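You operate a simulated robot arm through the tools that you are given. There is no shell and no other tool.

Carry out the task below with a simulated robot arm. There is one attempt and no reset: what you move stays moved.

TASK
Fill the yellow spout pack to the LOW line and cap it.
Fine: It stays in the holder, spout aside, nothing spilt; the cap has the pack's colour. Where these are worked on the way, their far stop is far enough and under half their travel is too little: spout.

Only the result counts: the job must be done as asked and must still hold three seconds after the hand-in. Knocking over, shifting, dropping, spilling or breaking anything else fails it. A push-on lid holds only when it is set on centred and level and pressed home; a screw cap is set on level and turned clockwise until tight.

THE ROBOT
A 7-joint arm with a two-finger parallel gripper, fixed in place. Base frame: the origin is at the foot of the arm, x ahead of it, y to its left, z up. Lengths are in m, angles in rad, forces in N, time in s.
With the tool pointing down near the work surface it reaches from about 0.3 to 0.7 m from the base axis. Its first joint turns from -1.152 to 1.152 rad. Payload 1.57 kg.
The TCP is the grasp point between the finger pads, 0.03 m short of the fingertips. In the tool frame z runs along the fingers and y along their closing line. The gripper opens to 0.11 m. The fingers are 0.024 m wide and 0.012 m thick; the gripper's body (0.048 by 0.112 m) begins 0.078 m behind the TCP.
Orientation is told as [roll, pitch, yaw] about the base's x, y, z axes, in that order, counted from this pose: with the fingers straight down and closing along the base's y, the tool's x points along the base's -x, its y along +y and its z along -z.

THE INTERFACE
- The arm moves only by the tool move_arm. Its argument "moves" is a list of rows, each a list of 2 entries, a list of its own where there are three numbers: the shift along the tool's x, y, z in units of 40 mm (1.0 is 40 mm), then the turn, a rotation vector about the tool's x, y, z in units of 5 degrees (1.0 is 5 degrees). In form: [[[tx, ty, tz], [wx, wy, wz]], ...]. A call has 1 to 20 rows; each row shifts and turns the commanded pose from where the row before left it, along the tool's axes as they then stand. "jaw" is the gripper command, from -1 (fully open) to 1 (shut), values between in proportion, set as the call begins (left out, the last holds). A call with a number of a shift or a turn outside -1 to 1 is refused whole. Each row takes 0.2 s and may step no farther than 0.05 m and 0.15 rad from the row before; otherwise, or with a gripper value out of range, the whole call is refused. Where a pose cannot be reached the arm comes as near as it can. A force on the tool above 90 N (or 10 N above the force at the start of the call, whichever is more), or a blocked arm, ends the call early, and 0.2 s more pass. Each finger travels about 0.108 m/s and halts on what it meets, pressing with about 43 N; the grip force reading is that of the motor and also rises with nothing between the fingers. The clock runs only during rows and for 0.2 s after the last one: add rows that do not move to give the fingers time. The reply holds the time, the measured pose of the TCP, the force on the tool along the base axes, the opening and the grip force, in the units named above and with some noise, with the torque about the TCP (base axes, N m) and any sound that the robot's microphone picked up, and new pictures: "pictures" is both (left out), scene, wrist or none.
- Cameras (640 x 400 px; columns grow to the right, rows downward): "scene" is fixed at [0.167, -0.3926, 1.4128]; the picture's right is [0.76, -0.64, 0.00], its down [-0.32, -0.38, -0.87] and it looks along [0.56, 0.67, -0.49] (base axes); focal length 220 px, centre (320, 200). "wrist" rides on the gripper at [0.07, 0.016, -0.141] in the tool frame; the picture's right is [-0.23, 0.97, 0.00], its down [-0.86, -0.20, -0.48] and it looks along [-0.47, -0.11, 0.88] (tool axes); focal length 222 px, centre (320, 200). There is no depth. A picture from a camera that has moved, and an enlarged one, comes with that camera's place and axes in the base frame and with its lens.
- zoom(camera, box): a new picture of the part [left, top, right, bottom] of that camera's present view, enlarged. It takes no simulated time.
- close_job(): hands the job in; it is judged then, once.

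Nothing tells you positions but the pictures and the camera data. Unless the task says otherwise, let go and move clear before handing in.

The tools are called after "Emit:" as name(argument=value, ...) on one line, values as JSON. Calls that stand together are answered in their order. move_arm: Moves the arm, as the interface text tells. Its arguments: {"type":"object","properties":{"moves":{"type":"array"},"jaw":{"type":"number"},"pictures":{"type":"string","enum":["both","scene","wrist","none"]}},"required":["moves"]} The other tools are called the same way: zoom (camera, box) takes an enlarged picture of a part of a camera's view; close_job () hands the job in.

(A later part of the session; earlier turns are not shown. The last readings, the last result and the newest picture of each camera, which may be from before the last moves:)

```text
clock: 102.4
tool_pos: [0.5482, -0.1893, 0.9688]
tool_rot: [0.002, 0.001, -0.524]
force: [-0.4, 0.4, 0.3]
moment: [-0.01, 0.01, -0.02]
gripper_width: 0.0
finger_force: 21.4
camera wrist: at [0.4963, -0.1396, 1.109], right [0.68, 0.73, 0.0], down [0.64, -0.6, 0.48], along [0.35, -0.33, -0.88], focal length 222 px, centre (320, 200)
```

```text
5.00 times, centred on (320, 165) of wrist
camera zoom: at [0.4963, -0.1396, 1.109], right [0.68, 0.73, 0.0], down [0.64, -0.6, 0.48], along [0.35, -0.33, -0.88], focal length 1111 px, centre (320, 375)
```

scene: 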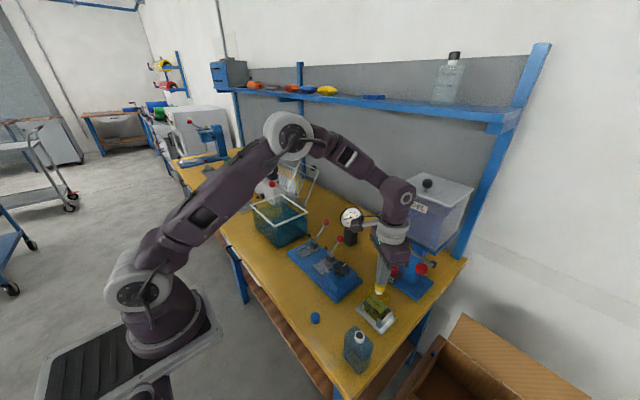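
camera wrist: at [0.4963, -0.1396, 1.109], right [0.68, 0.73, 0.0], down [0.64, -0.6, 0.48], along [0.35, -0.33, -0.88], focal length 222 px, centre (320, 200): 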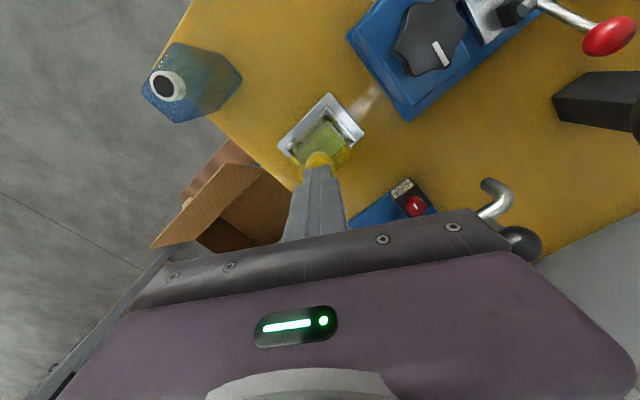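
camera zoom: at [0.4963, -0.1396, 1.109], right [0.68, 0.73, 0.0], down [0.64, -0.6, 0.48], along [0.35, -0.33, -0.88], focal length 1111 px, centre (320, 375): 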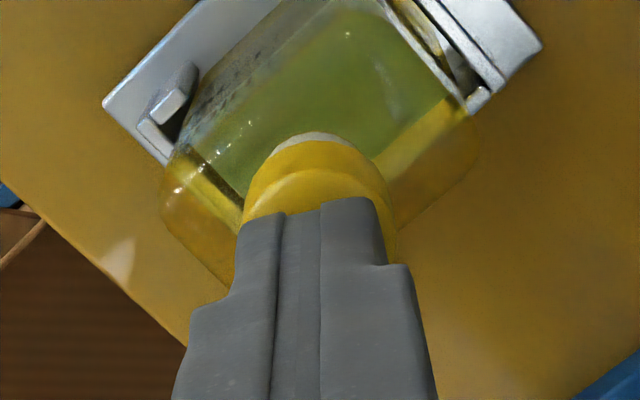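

The closed fingers are centred above the cap. I'll press down step by step.

Emit:
move_arm(moves=[[[0, 0, 0.1], [0, 0, 0]], [[0, 0, 0.1], [0, 0, 0]], [[0, 0, 0.04], [0, 0, 0]], [[0, 0, 0], [0, 0, 0]]], pictures="none")

Emit:
move_arm(moves=[[[0, 0, 0.04], [0, 0, 0]], [[0, 0, 0], [0, 0, 0]]], pictures="none")

Emit:
zoom(camera="scene", box=[366, 270, 396, 296])

```text
clock: 103.4
tool_pos: [0.5496, -0.1905, 0.9611]
tool_rot: [0.003, -0.01, -0.523]
force: [-2.2, 3.8, 72.8]
moment: [0.11, 0.12, 0.0]
gripper_width: 0.0001
finger_force: 21.6
```

```text
clock: 104.0
tool_pos: [0.5501, -0.1912, 0.9613]
tool_rot: [0.003, -0.015, -0.521]
force: [-1.7, -0.4, 81.6]
moment: [0.05, 0.09, -0.01]
gripper_width: 0.0
finger_force: 21.4
```

```text
15.38 times, centred on (381, 283) of scene
camera zoom: at [0.1655, -0.3921, 1.4131], right [0.76, -0.64, 0.0], down [-0.32, -0.38, -0.87], along [0.56, 0.67, -0.49], focal length 3383 px, centre (-618, -1077)
```

zoom: 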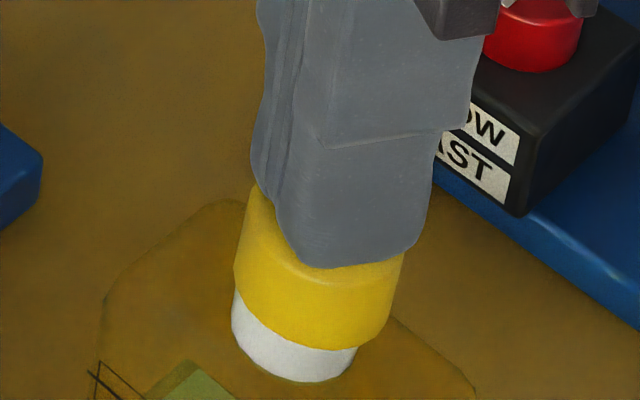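

Even at 81 N the cap doesn't go down, so this is a screw cap that must be turned. I'll back off, check that the cap stayed put, and prepare a concentric grip at a counter-clockwise start angle.

Emit:
move_arm(moves=[[[0, 0, -0.1], [0, 0, 0]], [[0, 0, -0.1], [0, 0, 0]], [[0, 0, -0.4], [0, 0, 0]], [[0, 0, -0.6], [0, 0, 0]], [[0, 0, 0], [0, 0, 0]]], pictures="none")

Emit:
zoom(camera="scene", box=[372, 276, 392, 292])

Emit:
zoom(camera="wrist", box=[280, 125, 340, 185])

```text
clock: 105.2
tool_pos: [0.5482, -0.1874, 1.0028]
tool_rot: [0.001, 0.002, -0.524]
force: [-0.3, 0.4, 0.6]
moment: [0.02, -0.01, -0.03]
gripper_width: 0.0001
finger_force: 21.0
```

```text
16.00 times, centred on (382, 284) of scene
camera zoom: at [0.167, -0.3926, 1.4128], right [0.76, -0.64, 0.0], down [-0.32, -0.38, -0.87], along [0.56, 0.67, -0.49], focal length 3518 px, centre (-672, -1144)
```

zoom: 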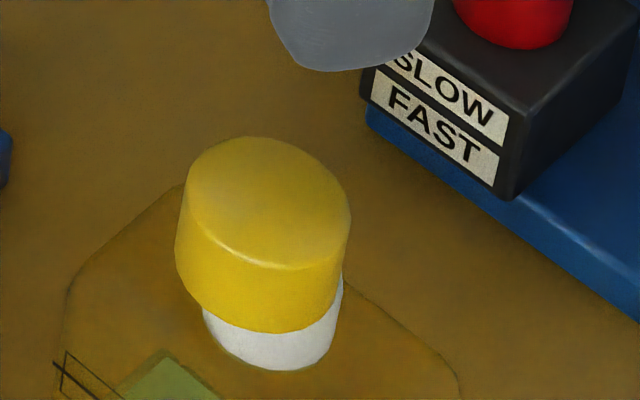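

```text
6.67 times, centred on (310, 155) of wrist
camera zoom: at [0.4959, -0.1389, 1.1451], right [0.68, 0.73, 0.0], down [0.64, -0.6, 0.48], along [0.35, -0.33, -0.88], focal length 1481 px, centre (387, 500)
```

zoom: 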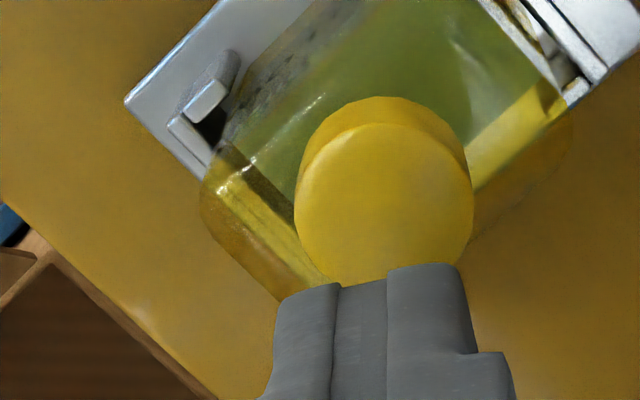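

The cap slid about 3 mm sideways on the rim but still rests there. I'll open the fingers and rotate to about +50°, where the closing direction lines up with that offset, so closing will recentre it.

Emit:
move_arm(moves=[[[0, 0, -0.2], [0, 0, 0]], [[0, 0, 0], [0, 0, -1]], [[0, 0, 0], [0, 0, -1]], [[0, 0, 0], [0, 0, -1]], [[0, 0, 0], [0, 0, -1]], [[0, 0, 0], [0, 0, -1]], [[0, 0, 0], [0, 0, -1]], [[0, 0, 0], [0, 0, -1]], [[0, 0, 0], [0, 0, -1]], [[0, 0, 0], [0, 0, -1]], [[0, 0, 0], [0, 0, -1]], [[0, 0, 0], [0, 0, -1]], [[0, 0, 0], [0, 0, -1]], [[0, 0, 0], [0, 0, -1]], [[0, 0, 0], [0, 0, -1]], [[0, 0, 0], [0, 0, -1]], [[0, 0, 0], [0, 0, -1]], [[0, 0, 0], [0, 0, 0]]], jaw=0.25)

Emit:
zoom(camera="wrist", box=[270, 115, 370, 215])

Emit:
zoom(camera="scene", box=[372, 276, 392, 292])

```text
clock: 109.0
tool_pos: [0.5478, -0.1893, 1.012]
tool_rot: [0.0, 0.001, 0.874]
force: [-0.1, -0.3, -0.2]
moment: [-0.05, -0.01, 0.01]
gripper_width: 0.0416
finger_force: 0.0
camera wrist: at [0.4908, -0.2312, 1.153], right [-0.6, 0.8, 0.0], down [0.7, 0.53, 0.48], along [0.38, 0.29, -0.88], focal length 222 px, centre (320, 200)
```

scene: 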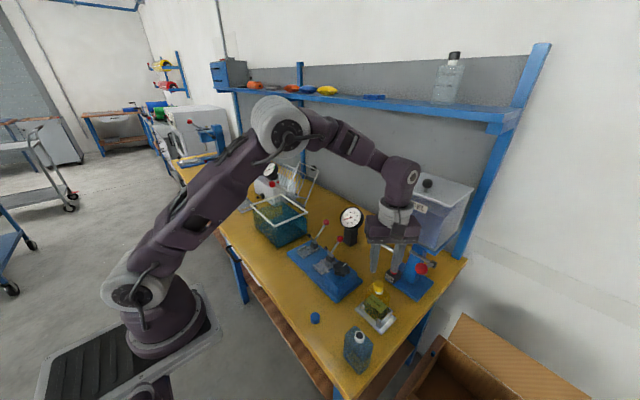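
wrist: 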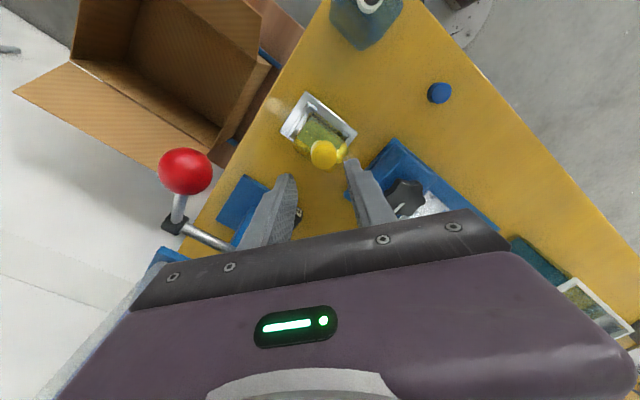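

```text
4.00 times, centred on (320, 165) of wrist
camera zoom: at [0.4908, -0.2312, 1.153], right [-0.6, 0.8, 0.0], down [0.7, 0.53, 0.48], along [0.38, 0.29, -0.88], focal length 888 px, centre (320, 340)
```

zoom: 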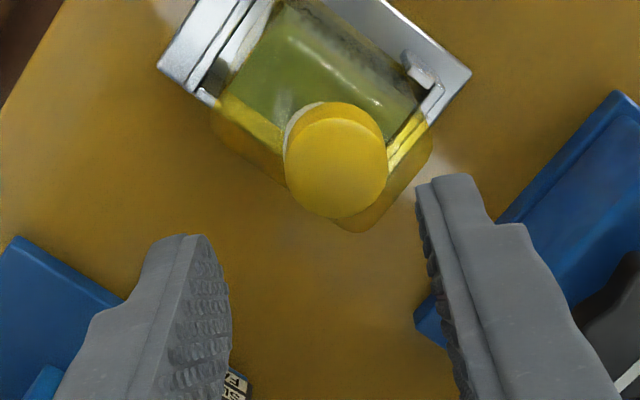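

```text
16.00 times, centred on (382, 284) of scene
camera zoom: at [0.167, -0.3926, 1.4128], right [0.76, -0.64, 0.0], down [-0.32, -0.38, -0.87], along [0.56, 0.67, -0.49], focal length 3518 px, centre (-672, -1144)
```

zoom: 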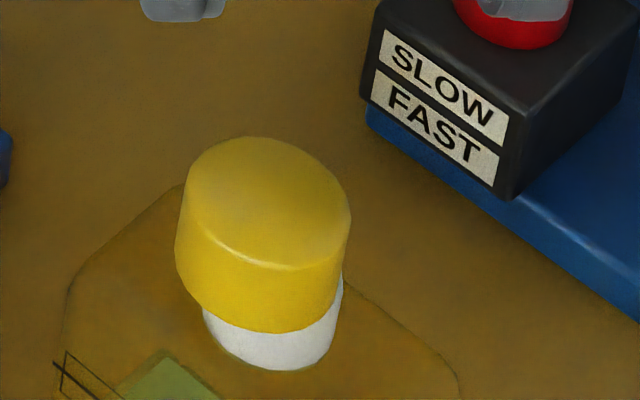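

In this view the cap sits about 2.5 mm to one side along the closing direction. I'll trim the TCP onto the neck axis, descend around the cap, and close softly to centre it.

Emit:
move_arm(moves=[[[0, 0.022, 0.6], [0, 0, 0]], [[0, 0, 0.6], [0, 0, 0]], [[0, 0, 0.38], [0, 0, 0]], [[0, 0, 0], [0, 0, 0]]], pictures="none")

Emit:
zoom(camera="wrist", box=[285, 130, 355, 200])

Emit:
zoom(camera="scene", box=[372, 276, 392, 292])

```text
clock: 110.0
tool_pos: [0.547, -0.1872, 0.948]
tool_rot: [0.0, 0.0, 0.873]
force: [0.0, -0.1, 0.3]
moment: [-0.04, -0.01, -0.02]
gripper_width: 0.0409
finger_force: 0.0
```

```text
5.71 times, centred on (320, 165) of wrist
camera zoom: at [0.4897, -0.23, 1.0895], right [-0.6, 0.8, 0.0], down [0.7, 0.53, 0.48], along [0.38, 0.29, -0.88], focal length 1269 px, centre (320, 400)
```

zoom: 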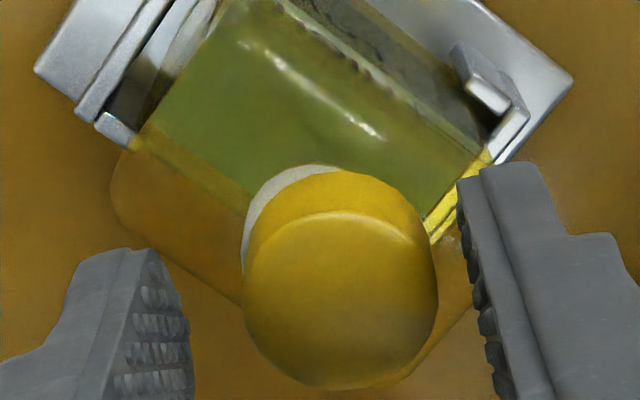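

```text
16.00 times, centred on (382, 284) of scene
camera zoom: at [0.167, -0.3926, 1.4128], right [0.76, -0.64, 0.0], down [-0.32, -0.38, -0.87], along [0.56, 0.67, -0.49], focal length 3518 px, centre (-672, -1144)
```

zoom: 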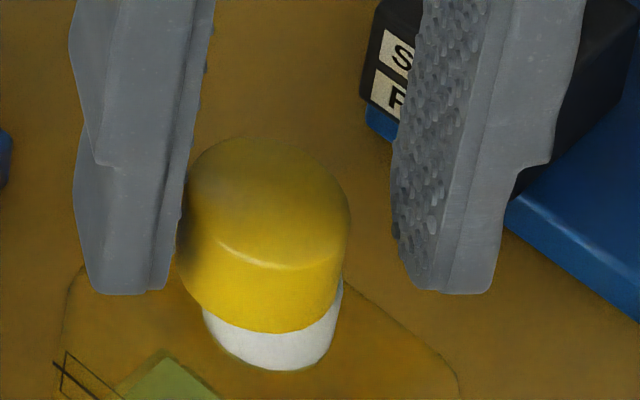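

The cap needs about 2.3 mm of centring along the closing line, and the neck is about 1 mm towards tool -x. I'll close softly to centre the cap in the fingers.

Emit:
move_arm(moves=[[[0, -0.012, 0], [0, 0, 0]], [[0, 0, 0], [0, 0, 0]]], jaw=0.48, pictures="none")

Emit:
move_arm(moves=[[[0, 0, 0], [0, 0, 0]], [[0, 0, 0], [0, 0, 0]], [[0, 0, 0], [0, 0, 0]]], jaw=0.6, pictures="none")

Emit:
zoom(camera="wrist", box=[285, 130, 355, 200])

Emit:
zoom(camera="scene", box=[372, 276, 392, 292])

```text
clock: 110.6
tool_pos: [0.5468, -0.1879, 0.9484]
tool_rot: [-0.001, 0.0, 0.873]
force: [-0.2, 0.5, -0.5]
moment: [0.01, -0.01, 0.04]
gripper_width: 0.0287
finger_force: 0.0
```

```text
clock: 111.4
tool_pos: [0.5486, -0.1885, 0.9479]
tool_rot: [-0.001, -0.002, 0.873]
force: [-0.3, 0.3, 0.0]
moment: [0.02, 0.0, 0.01]
gripper_width: 0.0231
finger_force: 35.3
```

```text
5.71 times, centred on (320, 165) of wrist
camera zoom: at [0.4899, -0.2308, 1.0899], right [-0.6, 0.8, 0.0], down [0.7, 0.53, 0.48], along [0.38, 0.29, -0.88], focal length 1269 px, centre (320, 400)
```

zoom: 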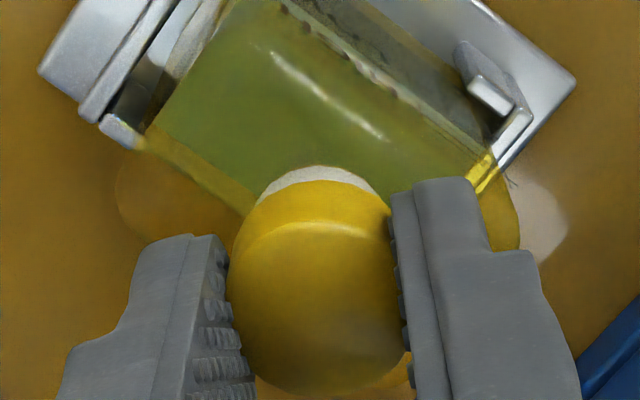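

```text
16.00 times, centred on (382, 284) of scene
camera zoom: at [0.167, -0.3926, 1.4128], right [0.76, -0.64, 0.0], down [-0.32, -0.38, -0.87], along [0.56, 0.67, -0.49], focal length 3518 px, centre (-672, -1144)
```

zoom: 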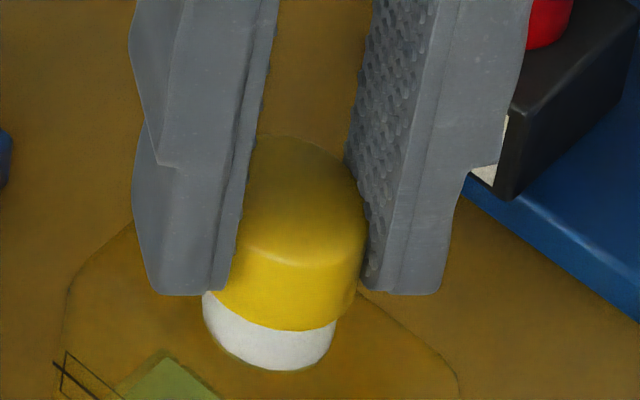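

The cap is now centred on the collar in both views. I'll press down lightly to see if it catches.

Emit:
move_arm(moves=[[[0, 0, 0.03], [0, 0, 0]], [[0, 0, 0.03], [0, 0, 0]], [[0, 0, 0], [0, 0, 0]]], pictures="none")

Emit:
zoom(camera="wrist", box=[285, 130, 355, 200])

Emit:
zoom(camera="scene", box=[372, 276, 392, 292])

```text
clock: 112.2
tool_pos: [0.5479, -0.1878, 0.9444]
tool_rot: [0.002, 0.0, 0.873]
force: [0.0, -0.1, 0.2]
moment: [0.0, -0.02, -0.02]
gripper_width: 0.0232
finger_force: 35.6
```

```text
5.71 times, centred on (320, 165) of wrist
camera zoom: at [0.4901, -0.2307, 1.0872], right [-0.6, 0.8, 0.0], down [0.7, 0.53, 0.48], along [0.38, 0.29, -0.88], focal length 1269 px, centre (320, 400)
```

zoom: 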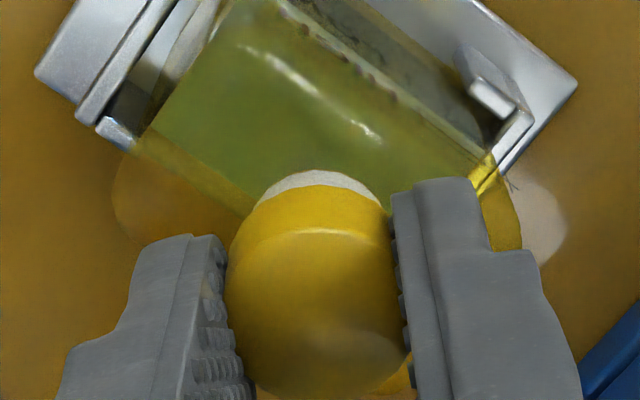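

```text
16.00 times, centred on (382, 284) of scene
camera zoom: at [0.167, -0.3926, 1.4128], right [0.76, -0.64, 0.0], down [-0.32, -0.38, -0.87], along [0.56, 0.67, -0.49], focal length 3518 px, centre (-672, -1144)
```

zoom: 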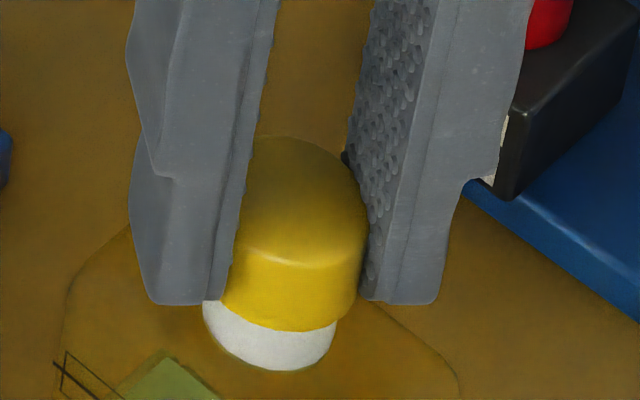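

The fingers slid down the cap with no force. I'll now turn clockwise 30° about the cap axis with a slight eccentricity compensation and check for any change.

Emit:
move_arm(moves=[[[0, 0.003, 0], [0, 0, 1]], [[0, 0.003, 0], [0, 0, 1]], [[0, 0.003, 0], [0, 0, 1]], [[0, 0.003, 0], [0, 0, 1]], [[0, 0.003, 0], [0, 0, 1]], [[0, 0.003, 0], [0, 0, 1]], [[0, 0, 0], [0, 0, 0]]], pictures="none")

Emit:
zoom(camera="wrist", box=[285, 130, 355, 200])

Emit:
zoom(camera="scene", box=[372, 276, 392, 292])

```text
clock: 113.8
tool_pos: [0.5473, -0.1883, 0.9447]
tool_rot: [0.0, -0.001, 0.348]
force: [-1.0, -1.0, 0.7]
moment: [0.01, 0.03, 0.02]
gripper_width: 0.0234
finger_force: 35.3
```

```text
5.71 times, centred on (320, 165) of wrist
camera zoom: at [0.476, -0.196, 1.087], right [-0.12, 0.99, 0.0], down [0.87, 0.1, 0.48], along [0.48, 0.06, -0.88], focal length 1269 px, centre (320, 400)
```

zoom: 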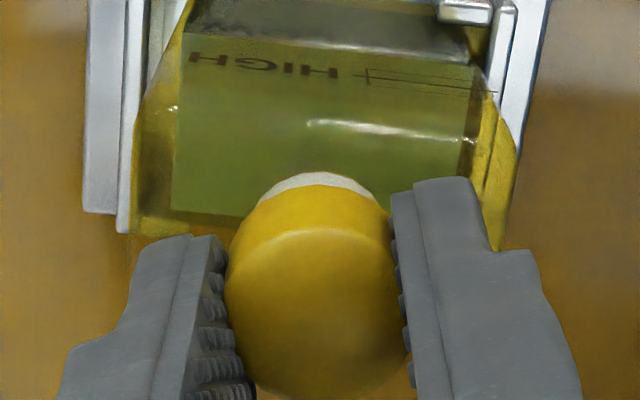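

```text
16.00 times, centred on (382, 284) of scene
camera zoom: at [0.167, -0.3926, 1.4128], right [0.76, -0.64, 0.0], down [-0.32, -0.38, -0.87], along [0.56, 0.67, -0.49], focal length 3518 px, centre (-672, -1144)
```

zoom: 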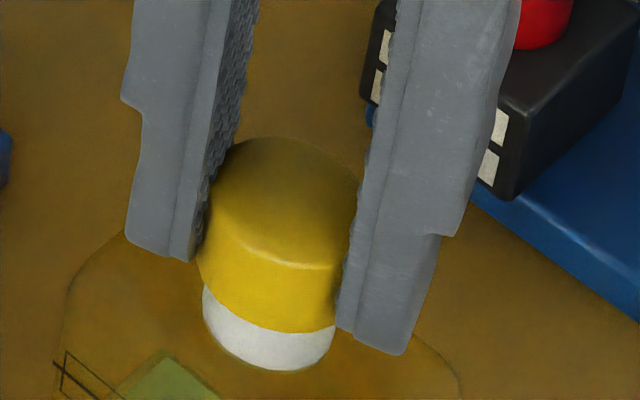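

The rotation is concentric now. I'll continue clockwise about 90° more and watch torque, sound and height.

Emit:
move_arm(moves=[[[0, 0.003, 0], [0, 0, 1]], [[0, 0.003, 0], [0, 0, 1]], [[0, 0.003, 0], [0, 0, 1]], [[0, 0.003, 0], [0, 0, 1]], [[0, 0.003, 0], [0, 0, 1]], [[0, 0.003, 0], [0, 0, 1]], [[0, 0.003, 0], [0, 0, 1]], [[0, 0.003, 0], [0, 0, 1]], [[0, 0.003, 0], [0, 0, 1]], [[0, 0.003, 0], [0, 0, 1]], [[0, 0.003, 0], [0, 0, 1]], [[0, 0.003, 0], [0, 0, 1]], [[0, 0.003, 0], [0, 0, 1]], [[0, 0.003, 0], [0, 0, 1]], [[0, 0.003, 0], [0, 0, 1]], [[0, 0.003, 0], [0, 0, 1]], [[0, 0.003, 0], [0, 0, 1]], [[0, 0.003, 0], [0, 0, 1]], [[0, 0, 0], [0, 0, 0]]], pictures="none")

Emit:
zoom(camera="wrist", box=[285, 130, 355, 200])

Emit:
zoom(camera="scene", box=[372, 276, 392, 292])

```text
clock: 117.8
tool_pos: [0.5481, -0.1862, 0.9462]
tool_rot: [0.001, 0.0, -1.222]
force: [-0.6, 0.5, 0.2]
moment: [-0.02, 0.02, 0.03]
gripper_width: 0.0232
finger_force: 35.5
```

```text
5.71 times, centred on (320, 165) of wrist
camera zoom: at [0.5391, -0.1143, 1.0874], right [0.99, 0.12, 0.0], down [0.1, -0.87, 0.48], along [0.06, -0.48, -0.88], focal length 1269 px, centre (320, 400)
```

zoom: 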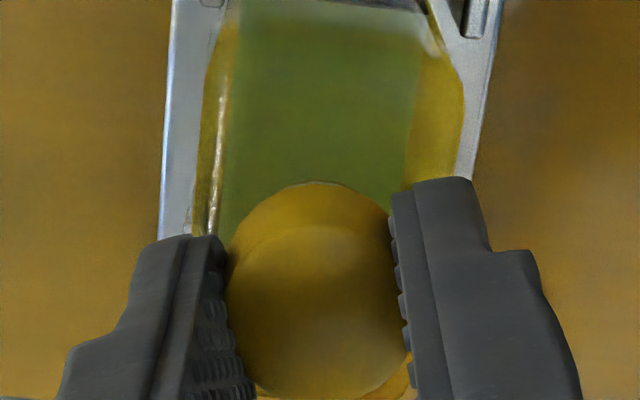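

```text
16.00 times, centred on (382, 284) of scene
camera zoom: at [0.167, -0.3927, 1.4128], right [0.76, -0.64, 0.0], down [-0.32, -0.38, -0.87], along [0.56, 0.67, -0.49], focal length 3518 px, centre (-672, -1144)
```

zoom: 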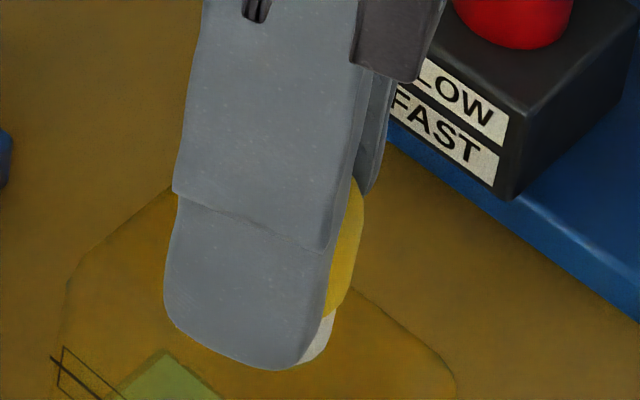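

There's no torque or catch, and the cap has drifted about 2 mm off the neck again. I'll lift it clear and rotate back to about +55° where both cameras see the alignment well, then set it on more carefully.

Emit:
move_arm(moves=[[[0, 0, -0.2], [0, 0, 0]], [[0, 0, -0.3], [0, 0, 0]], [[0, 0, 0], [0, 0, -1]], [[0, 0, 0], [0, 0, -1]], [[0, 0, 0], [0, 0, -1]], [[0, 0, 0], [0, 0, -1]], [[0, 0, 0], [0, 0, -1]], [[0, 0, 0], [0, 0, -1]], [[0, 0, 0], [0, 0, -1]], [[0, 0, 0], [0, 0, -1]], [[0, 0, 0], [0, 0, -1]], [[0, 0, 0], [0, 0, -1]], [[0, 0, 0], [0, 0, -1]], [[0, 0, 0], [0, 0, -1]], [[0, 0, 0], [0, 0, -1]], [[0, 0, 0], [0, 0, -1]], [[0, 0, 0], [0, 0, -1]], [[0, 0, 0], [0, 0, -1]], [[0, 0, 0], [0, 0, -1]], [[0, 0, 0], [0, 0, -1]]], pictures="none")

Emit:
move_arm(moves=[[[0, 0, 0], [0, 0, -1]], [[0, 0, 0], [0, 0, -1]], [[0, 0, 0], [0, 0, -1]], [[0, 0, 0], [0, 0, -1]], [[0, 0, 0], [0, 0, -1]], [[0, 0, 0], [0, 0, -1]], [[0, 0, 0], [0, 0, -1]], [[0, 0, 0], [0, 0, 0]]], pictures="none")

Emit:
zoom(camera="wrist", box=[285, 130, 355, 200])

Emit:
zoom(camera="scene", box=[372, 276, 392, 292])

```text
clock: 122.0
tool_pos: [0.5474, -0.1862, 0.9657]
tool_rot: [0.0, 0.0, 0.352]
force: [-0.9, 0.6, 0.2]
moment: [0.0, 0.01, 0.02]
gripper_width: 0.0243
finger_force: 12.4
```

```text
clock: 123.8
tool_pos: [0.5473, -0.1868, 0.9659]
tool_rot: [0.001, 0.0, 0.961]
force: [-0.3, 0.1, 0.1]
moment: [0.0, -0.02, 0.0]
gripper_width: 0.0231
finger_force: 35.3
```

```text
5.71 times, centred on (320, 165) of wrist
camera zoom: at [0.4939, -0.2341, 1.108], right [-0.67, 0.74, 0.0], down [0.65, 0.59, 0.48], along [0.36, 0.32, -0.88], focal length 1269 px, centre (320, 400)
```

zoom: 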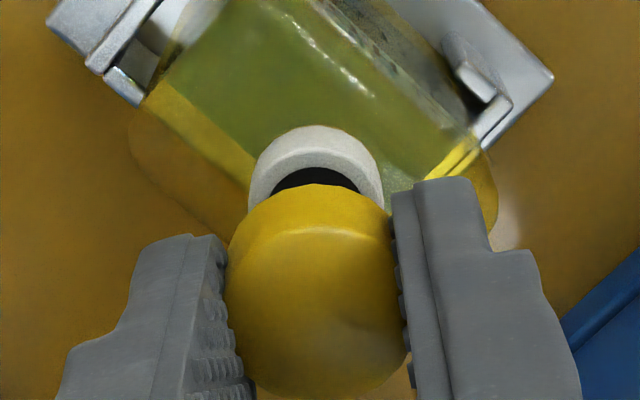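

```text
16.00 times, centred on (382, 284) of scene
camera zoom: at [0.167, -0.3927, 1.4128], right [0.76, -0.64, 0.0], down [-0.32, -0.38, -0.87], along [0.56, 0.67, -0.49], focal length 3518 px, centre (-672, -1144)
```

zoom: 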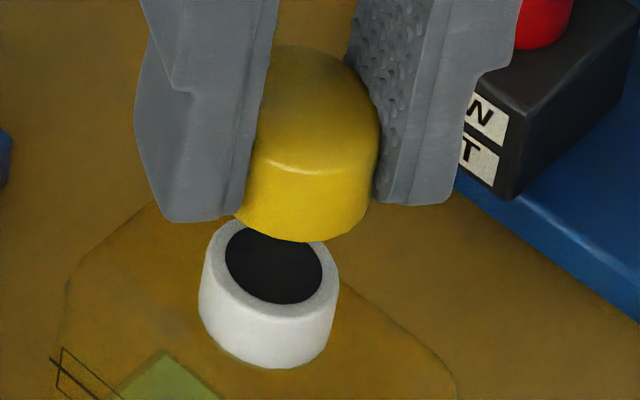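

The view is excellent: the cap is centred over the open neck to about 0.3 mm in both views. I'll lower straight down to just above the rim.

Emit:
move_arm(moves=[[[0, 0, 0.17], [0, 0, 0]], [[0, 0, 0.17], [0, 0, 0]], [[0, 0, 0.13], [0, 0, 0]], [[0, 0, 0], [0, 0, 0]], [[0, 0, 0], [0, 0, 0]]], pictures="none")

Emit:
zoom(camera="wrist", box=[285, 130, 355, 200])

Emit:
zoom(camera="scene", box=[372, 276, 392, 292])

```text
clock: 125.0
tool_pos: [0.5482, -0.1853, 0.9469]
tool_rot: [0.0, 0.0, 0.959]
force: [-0.3, 0.3, 0.3]
moment: [-0.03, 0.01, 0.02]
gripper_width: 0.0229
finger_force: 35.5
```

```text
5.71 times, centred on (320, 165) of wrist
camera zoom: at [0.4946, -0.2328, 1.0892], right [-0.67, 0.74, 0.0], down [0.65, 0.59, 0.48], along [0.36, 0.32, -0.88], focal length 1269 px, centre (320, 400)
```

zoom: 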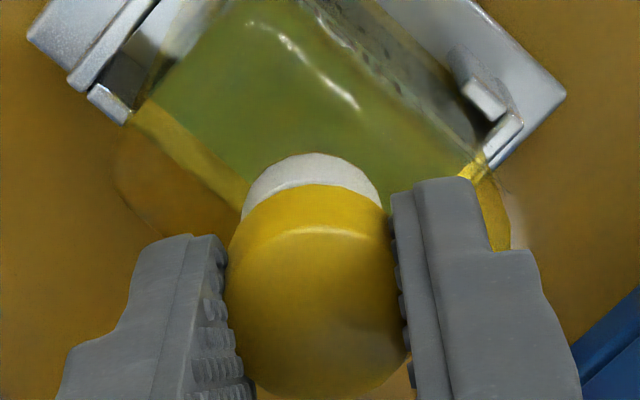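

```text
16.00 times, centred on (382, 284) of scene
camera zoom: at [0.167, -0.3926, 1.4128], right [0.76, -0.64, 0.0], down [-0.32, -0.38, -0.87], along [0.56, 0.67, -0.49], focal length 3518 px, centre (-672, -1144)
```

zoom: 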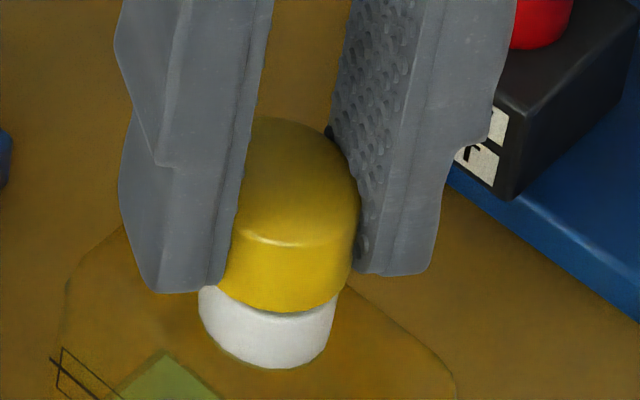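

As it descended the arm drifted by about 1.7 mm in one direction and 1 mm in the other. I'll correct that before contact.

Emit:
move_arm(moves=[[[0.042, -0.024, 0], [0, 0, 0]], [[0, 0, 0], [0, 0, 0]], [[0, 0, 0], [0, 0, 0]]], pictures="none")

Emit:
zoom(camera="wrist", box=[285, 130, 355, 200])

Emit:
zoom(camera="scene", box=[372, 276, 392, 292])

```text
clock: 125.8
tool_pos: [0.5477, -0.1886, 0.9469]
tool_rot: [0.0, 0.0, 0.961]
force: [-0.2, -0.4, 0.1]
moment: [-0.01, 0.01, -0.01]
gripper_width: 0.0233
finger_force: 35.6
```

```text
5.71 times, centred on (320, 165) of wrist
camera zoom: at [0.4944, -0.2351, 1.0892], right [-0.67, 0.74, 0.0], down [0.65, 0.59, 0.48], along [0.36, 0.32, -0.88], focal length 1269 px, centre (320, 400)
```

zoom: 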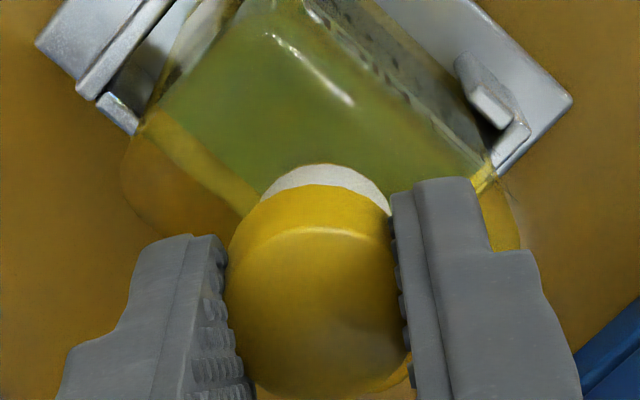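

```text
16.00 times, centred on (382, 284) of scene
camera zoom: at [0.167, -0.3926, 1.4128], right [0.76, -0.64, 0.0], down [-0.32, -0.38, -0.87], along [0.56, 0.67, -0.49], focal length 3518 px, centre (-672, -1144)
```

zoom: 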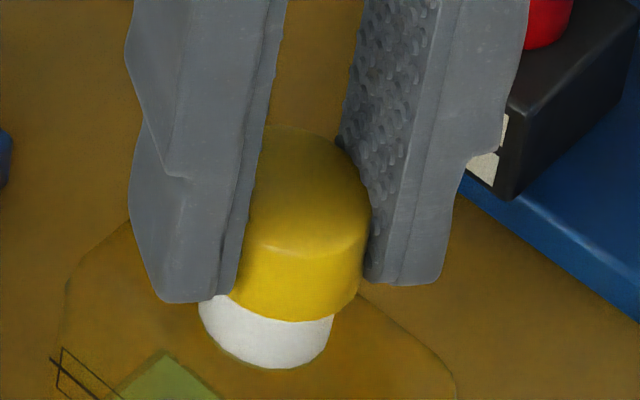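

It's now about 1.1 mm too far along the closing axis. A small counter-correction.

Emit:
move_arm(moves=[[[-0.006, 0.024, 0], [0, 0, 0]], [[0, 0, 0], [0, 0, 0]], [[0, 0, 0], [0, 0, 0]]], pictures="none")

Emit:
zoom(camera="wrist", box=[285, 130, 355, 200])

Emit:
zoom(camera="scene", box=[372, 276, 392, 292])

```text
clock: 126.6
tool_pos: [0.547, -0.188, 0.9465]
tool_rot: [0.001, 0.001, 0.96]
force: [-0.2, -0.1, 0.0]
moment: [-0.03, 0.03, 0.02]
gripper_width: 0.0233
finger_force: 35.3
```

```text
5.71 times, centred on (320, 165) of wrist
camera zoom: at [0.4936, -0.2349, 1.089], right [-0.67, 0.74, 0.0], down [0.65, 0.59, 0.48], along [0.36, 0.32, -0.88], focal length 1269 px, centre (320, 400)
```

zoom: 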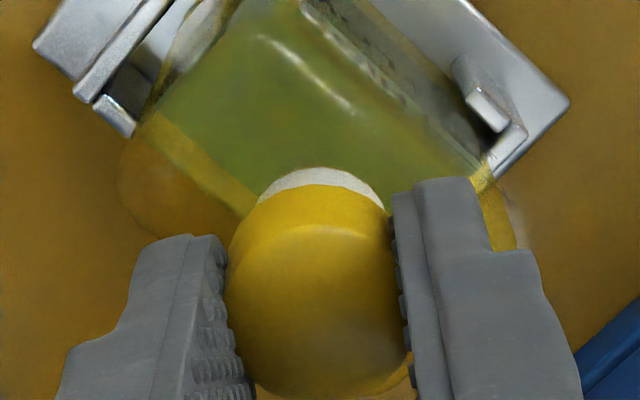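

```text
16.00 times, centred on (382, 284) of scene
camera zoom: at [0.167, -0.3926, 1.4128], right [0.76, -0.64, 0.0], down [-0.32, -0.38, -0.87], along [0.56, 0.67, -0.49], focal length 3518 px, centre (-672, -1144)
```

zoom: 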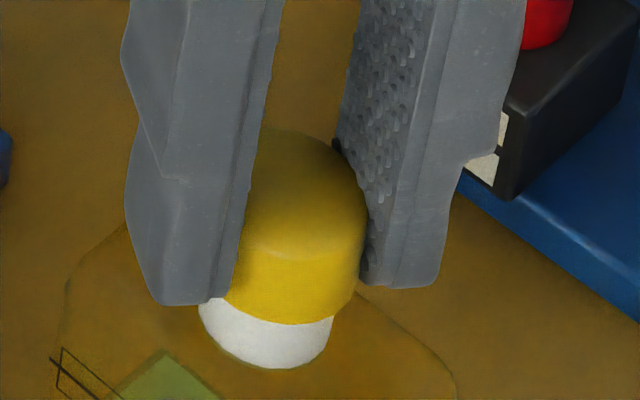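

About 1 mm and 0.6 mm remain. One more fine trim, then lower gently onto the rim.

Emit:
move_arm(moves=[[[-0.02, 0.014, 0], [0, 0, 0]], [[0, 0, 0], [0, 0, 0]], [[0, 0, 0], [0, 0, 0]]], pictures="none")

Emit:
zoom(camera="wrist", box=[285, 130, 355, 200])

Emit:
zoom(camera="scene", box=[372, 276, 392, 292])

```text
clock: 127.4
tool_pos: [0.5461, -0.1871, 0.9472]
tool_rot: [0.0, 0.001, 0.96]
force: [1.0, 0.2, -0.2]
moment: [0.03, 0.04, -0.02]
gripper_width: 0.0232
finger_force: 35.0
```

```text
5.71 times, centred on (320, 165) of wrist
camera zoom: at [0.4933, -0.2337, 1.0889], right [-0.67, 0.74, 0.0], down [0.65, 0.59, 0.48], along [0.36, 0.32, -0.88], focal length 1269 px, centre (320, 400)
```

zoom: 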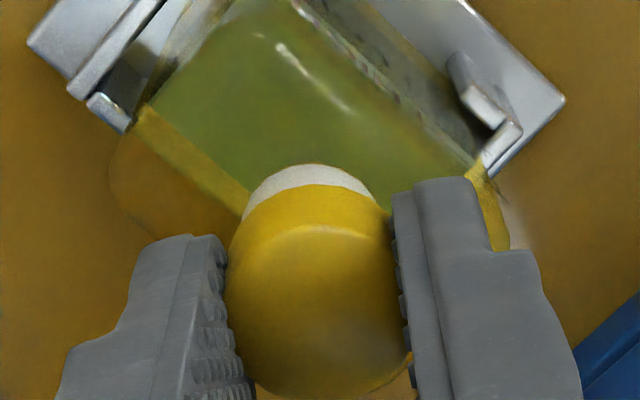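

```text
16.00 times, centred on (382, 284) of scene
camera zoom: at [0.167, -0.3926, 1.4128], right [0.76, -0.64, 0.0], down [-0.32, -0.38, -0.87], along [0.56, 0.67, -0.49], focal length 3518 px, centre (-672, -1144)
```

zoom: 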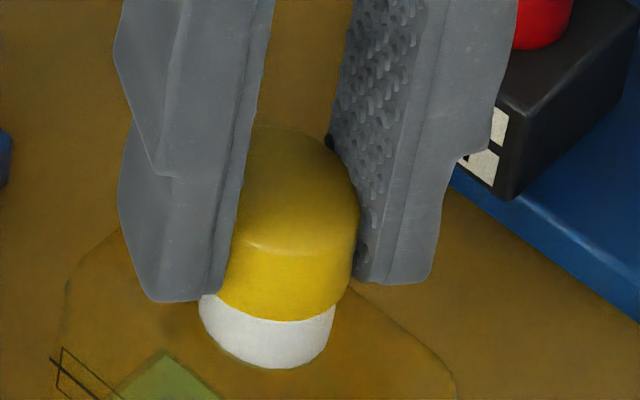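

There's about 1 mm of random play in the arm. I'll trim back a little and let it settle.

Emit:
move_arm(moves=[[[0, -0.016, 0], [0, 0, 0]], [[0, 0, 0], [0, 0, 0]], [[0, 0, 0], [0, 0, 0]], [[0, 0, 0], [0, 0, 0]]], pictures="none")

Emit:
zoom(camera="wrist", box=[285, 130, 355, 200])

Emit:
zoom(camera="scene", box=[372, 276, 392, 292])

```text
clock: 128.4
tool_pos: [0.5473, -0.1865, 0.9465]
tool_rot: [0.002, 0.0, 0.96]
force: [0.9, 0.5, 0.4]
moment: [-0.04, 0.01, -0.01]
gripper_width: 0.0245
finger_force: 12.0
```

```text
5.71 times, centred on (320, 165) of wrist
camera zoom: at [0.4939, -0.2341, 1.089], right [-0.67, 0.74, 0.0], down [0.65, 0.59, 0.48], along [0.36, 0.32, -0.88], focal length 1269 px, centre (320, 400)
```

zoom: 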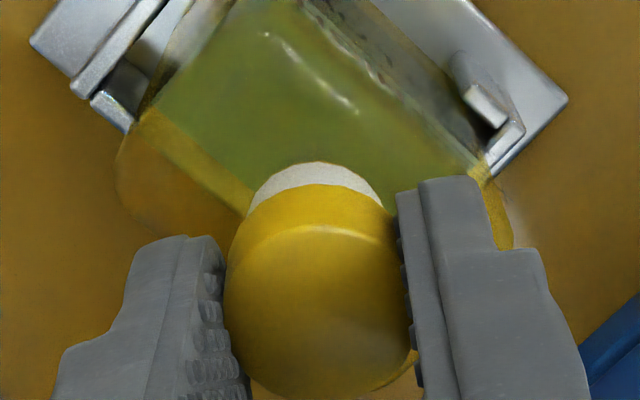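

```text
16.00 times, centred on (382, 284) of scene
camera zoom: at [0.167, -0.3926, 1.4128], right [0.76, -0.64, 0.0], down [-0.32, -0.38, -0.87], along [0.56, 0.67, -0.49], focal length 3518 px, centre (-672, -1144)
```

zoom: 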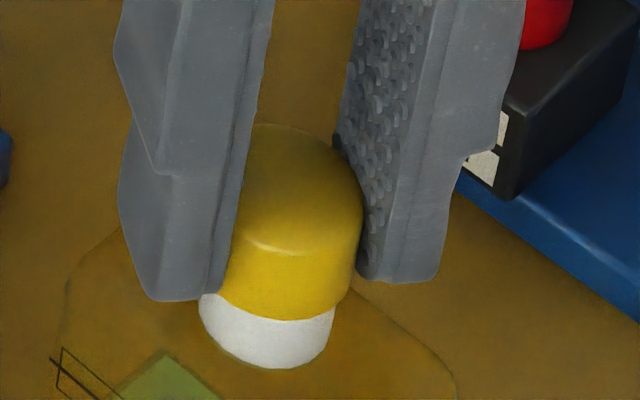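

Now aligned to within about 0.5 mm. Lowering gently onto the rim.

Emit:
move_arm(moves=[[[0, 0, 0.05], [0, 0, 0]], [[0, 0, 0.05], [0, 0, 0]], [[0, 0, 0], [0, 0, 0]]], pictures="none")

Emit:
zoom(camera="wrist", box=[285, 130, 355, 200])

Emit:
zoom(camera="scene", box=[372, 276, 392, 292])

```text
clock: 129.2
tool_pos: [0.5479, -0.1861, 0.9418]
tool_rot: [0.002, 0.0, 0.96]
force: [-0.4, 0.2, 0.9]
moment: [-0.01, -0.01, -0.03]
gripper_width: 0.025
finger_force: 13.0
heard: snap
```

```text
5.71 times, centred on (320, 165) of wrist
camera zoom: at [0.4938, -0.2341, 1.084], right [-0.67, 0.74, 0.0], down [0.65, 0.59, 0.48], along [0.35, 0.32, -0.88], focal length 1269 px, centre (320, 400)
```

zoom: 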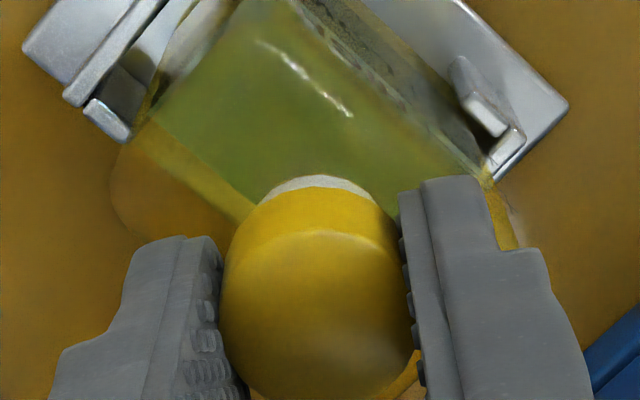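

```text
16.00 times, centred on (382, 284) of scene
camera zoom: at [0.167, -0.3926, 1.4128], right [0.76, -0.64, 0.0], down [-0.32, -0.38, -0.87], along [0.56, 0.67, -0.49], focal length 3518 px, centre (-672, -1144)
```

zoom: 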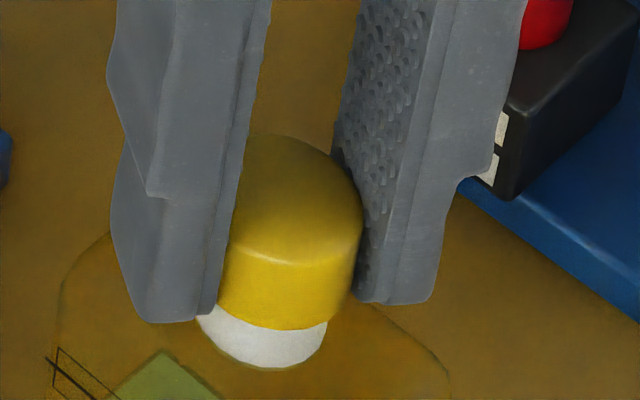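

Snap heard again: the cap has caught on the neck and the pack shifted slightly with it. This time I'll release without twisting and look.

Emit:
move_arm(moves=[[[0, 0, 0], [0, 0, 0]], [[0, 0, 0], [0, 0, 0]], [[0, 0, 0], [0, 0, 0]]], jaw=0.25, pictures="none")

Emit:
zoom(camera="wrist", box=[285, 130, 355, 200])

Emit:
zoom(camera="scene", box=[372, 276, 392, 292])

```text
clock: 130.0
tool_pos: [0.5477, -0.1871, 0.9441]
tool_rot: [0.0, -0.001, 0.96]
force: [-0.4, 0.3, -0.2]
moment: [-0.05, 0.02, 0.0]
gripper_width: 0.0414
finger_force: 0.1
```

```text
5.71 times, centred on (320, 165) of wrist
camera zoom: at [0.494, -0.2343, 1.0848], right [-0.67, 0.74, 0.0], down [0.65, 0.59, 0.48], along [0.36, 0.32, -0.88], focal length 1269 px, centre (320, 400)
```

zoom: 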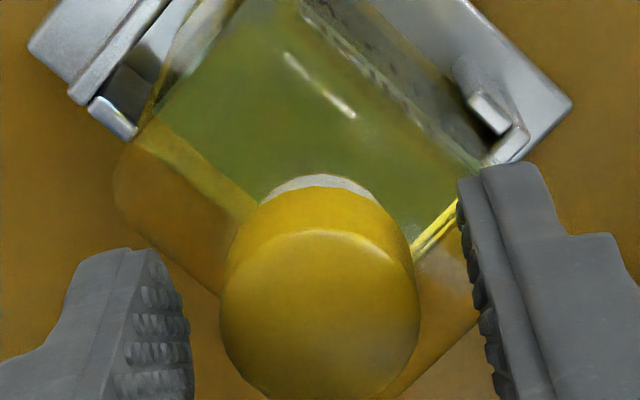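

```text
16.00 times, centred on (382, 284) of scene
camera zoom: at [0.167, -0.3926, 1.4128], right [0.76, -0.64, 0.0], down [-0.32, -0.38, -0.87], along [0.56, 0.67, -0.49], focal length 3518 px, centre (-672, -1144)
```

zoom: 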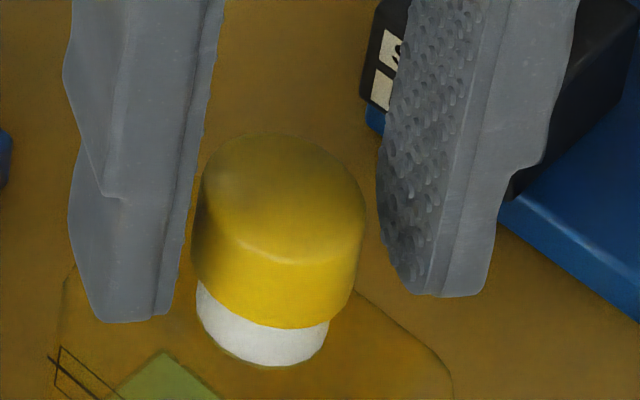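

The cap stays concentric on the neck after release. I'll regrip it lightly with the fingers already concentric, and then try a small clockwise turn.

Emit:
move_arm(moves=[[[0, 0, 0], [0, 0, 0]], [[0, 0, 0], [0, 0, 0]], [[0, 0, 0], [0, 0, 0]]], jaw=0.56, pictures="none")

Emit:
zoom(camera="scene", box=[372, 276, 392, 292])

Emit:
move_arm(moves=[[[0, 0, 0], [0, 0, 1]], [[0, 0, 0], [0, 0, 1]], [[0, 0, 0], [0, 0, 1]]], pictures="none")

Emit:
zoom(camera="scene", box=[372, 276, 392, 292])

Emit:
zoom(camera="wrist", box=[285, 130, 355, 200])

```text
clock: 130.8
tool_pos: [0.5471, -0.1868, 0.9426]
tool_rot: [-0.002, -0.001, 0.96]
force: [0.1, 0.7, -0.6]
moment: [-0.01, 0.0, 0.0]
gripper_width: 0.025
finger_force: 11.3
```

```text
16.00 times, centred on (382, 284) of scene
camera zoom: at [0.1671, -0.3927, 1.4127], right [0.76, -0.64, 0.0], down [-0.32, -0.38, -0.87], along [0.56, 0.67, -0.49], focal length 3518 px, centre (-672, -1144)
```

zoom: 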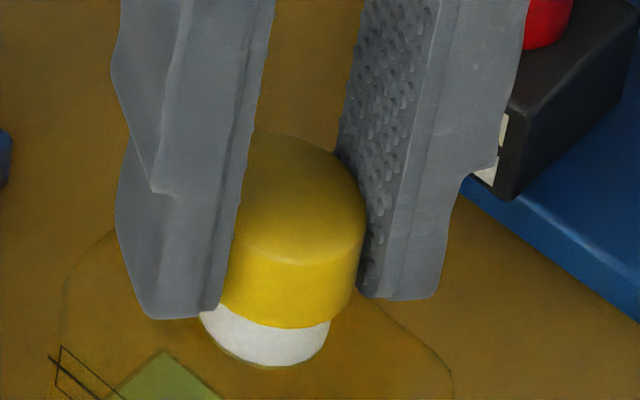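

```text
clock: 131.6
tool_pos: [0.5482, -0.1863, 0.9432]
tool_rot: [0.001, -0.002, 0.696]
force: [0.5, -1.4, 0.0]
moment: [-0.01, 0.02, -0.02]
gripper_width: 0.0253
finger_force: 0.5
heard: snap
```

```text
16.00 times, centred on (382, 284) of scene
camera zoom: at [0.167, -0.3926, 1.4128], right [0.76, -0.64, 0.0], down [-0.32, -0.38, -0.87], along [0.56, 0.67, -0.49], focal length 3518 px, centre (-672, -1144)
```

zoom: 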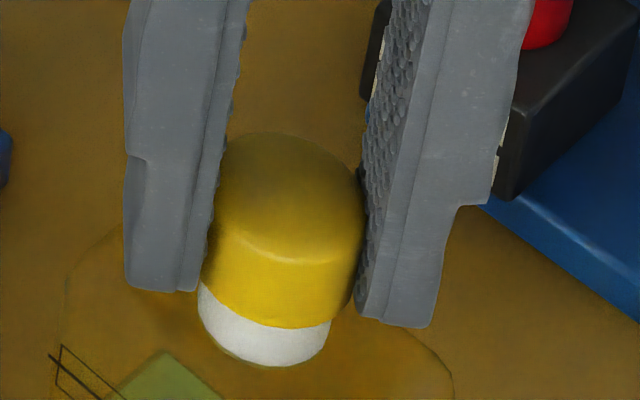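

```text
5.71 times, centred on (320, 165) of wrist
camera zoom: at [0.4838, -0.2188, 1.0847], right [-0.45, 0.89, 0.0], down [0.78, 0.4, 0.48], along [0.43, 0.22, -0.88], focal length 1269 px, centre (320, 400)
```

zoom: 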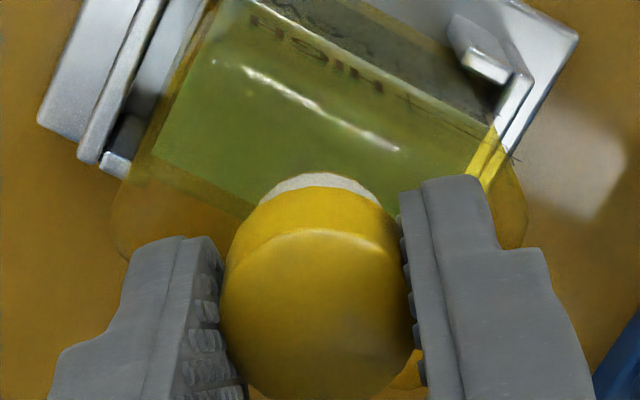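

Another "snap" came from a 15° turn. I'll nudge the cap 1.5 mm sideways to see whether it's attached to the neck or sliding freely on it.

Emit:
move_arm(moves=[[[0, 0.04, 0], [0, 0, 0]], [[0, 0, 0], [0, 0, 0]], [[0, 0, 0], [0, 0, 0]]], pictures="none")

Emit:
zoom(camera="scene", box=[372, 276, 392, 292])

Emit:
zoom(camera="wrist", box=[285, 130, 355, 200])

```text
clock: 132.4
tool_pos: [0.5467, -0.1862, 0.943]
tool_rot: [0.001, 0.001, 0.699]
force: [0.6, -0.3, 1.7]
moment: [-0.02, -0.03, 0.0]
gripper_width: 0.0253
finger_force: 5.6
```

```text
16.00 times, centred on (382, 284) of scene
camera zoom: at [0.167, -0.3927, 1.4128], right [0.76, -0.64, 0.0], down [-0.32, -0.38, -0.87], along [0.56, 0.67, -0.49], focal length 3518 px, centre (-672, -1144)
```

zoom: 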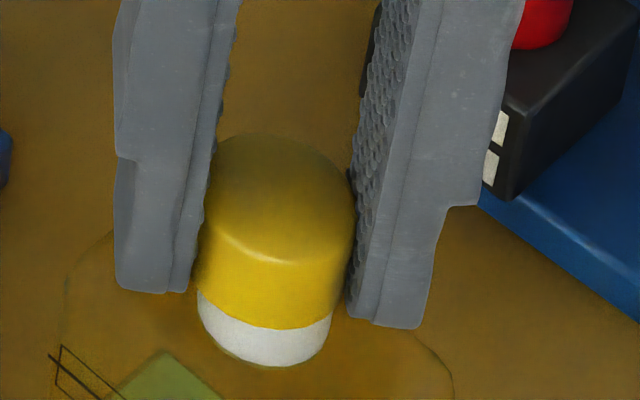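

```text
5.71 times, centred on (320, 165) of wrist
camera zoom: at [0.4828, -0.2178, 1.0842], right [-0.45, 0.89, 0.0], down [0.78, 0.4, 0.48], along [0.43, 0.22, -0.88], focal length 1269 px, centre (320, 400)
```

zoom: 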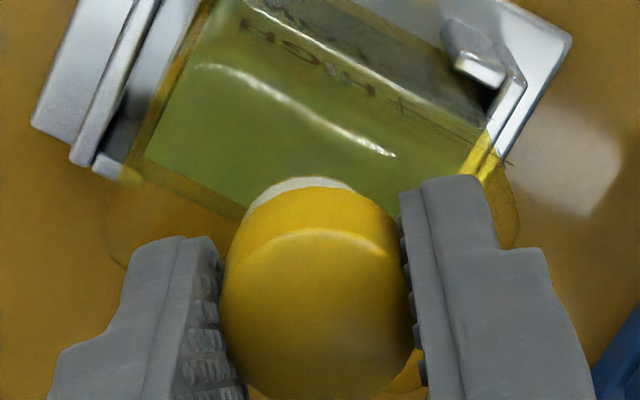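

The cap slides freely, so twisting detaches it. The snap on setting-down was evidently the push-on engagement, and turning popped it off each time. I'll lift it slightly, realign, set it on again for the snap, and then not twist it.

Emit:
move_arm(moves=[[[0, 0, -0.05], [0, 0, 0]], [[0, -0.03, -0.07], [0, 0, 0]], [[0, 0, 0], [0, 0, 0]], [[0, 0, 0], [0, 0, 0]]], jaw=0.58, pictures="none")

Emit:
zoom(camera="wrist", box=[285, 130, 355, 200])

Emit:
zoom(camera="scene", box=[372, 276, 392, 292])

```text
clock: 133.4
tool_pos: [0.5473, -0.186, 0.9482]
tool_rot: [0.0, 0.0, 0.697]
force: [0.1, -0.7, 0.4]
moment: [-0.03, -0.01, 0.0]
gripper_width: 0.0243
finger_force: 17.5
```

```text
5.71 times, centred on (320, 165) of wrist
camera zoom: at [0.4836, -0.2183, 1.0895], right [-0.45, 0.89, 0.0], down [0.78, 0.4, 0.48], along [0.43, 0.22, -0.88], focal length 1269 px, centre (320, 400)
```

zoom: 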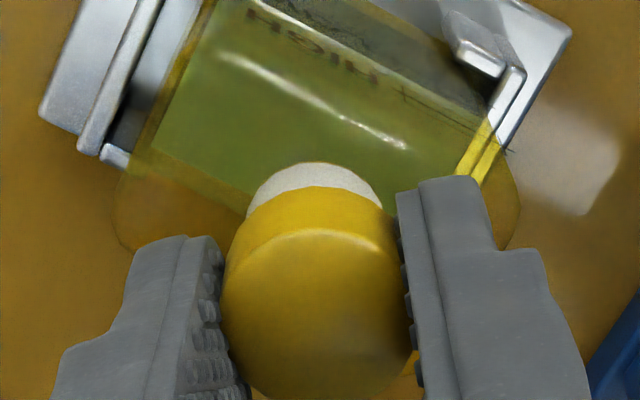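

```text
16.00 times, centred on (382, 284) of scene
camera zoom: at [0.167, -0.3926, 1.4128], right [0.76, -0.64, 0.0], down [-0.32, -0.38, -0.87], along [0.56, 0.67, -0.49], focal length 3518 px, centre (-672, -1144)
```

zoom: 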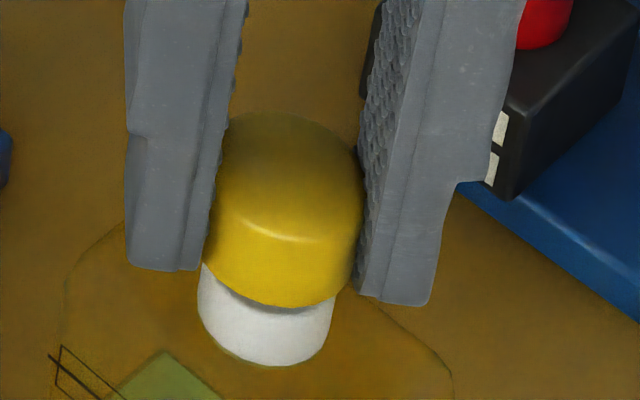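

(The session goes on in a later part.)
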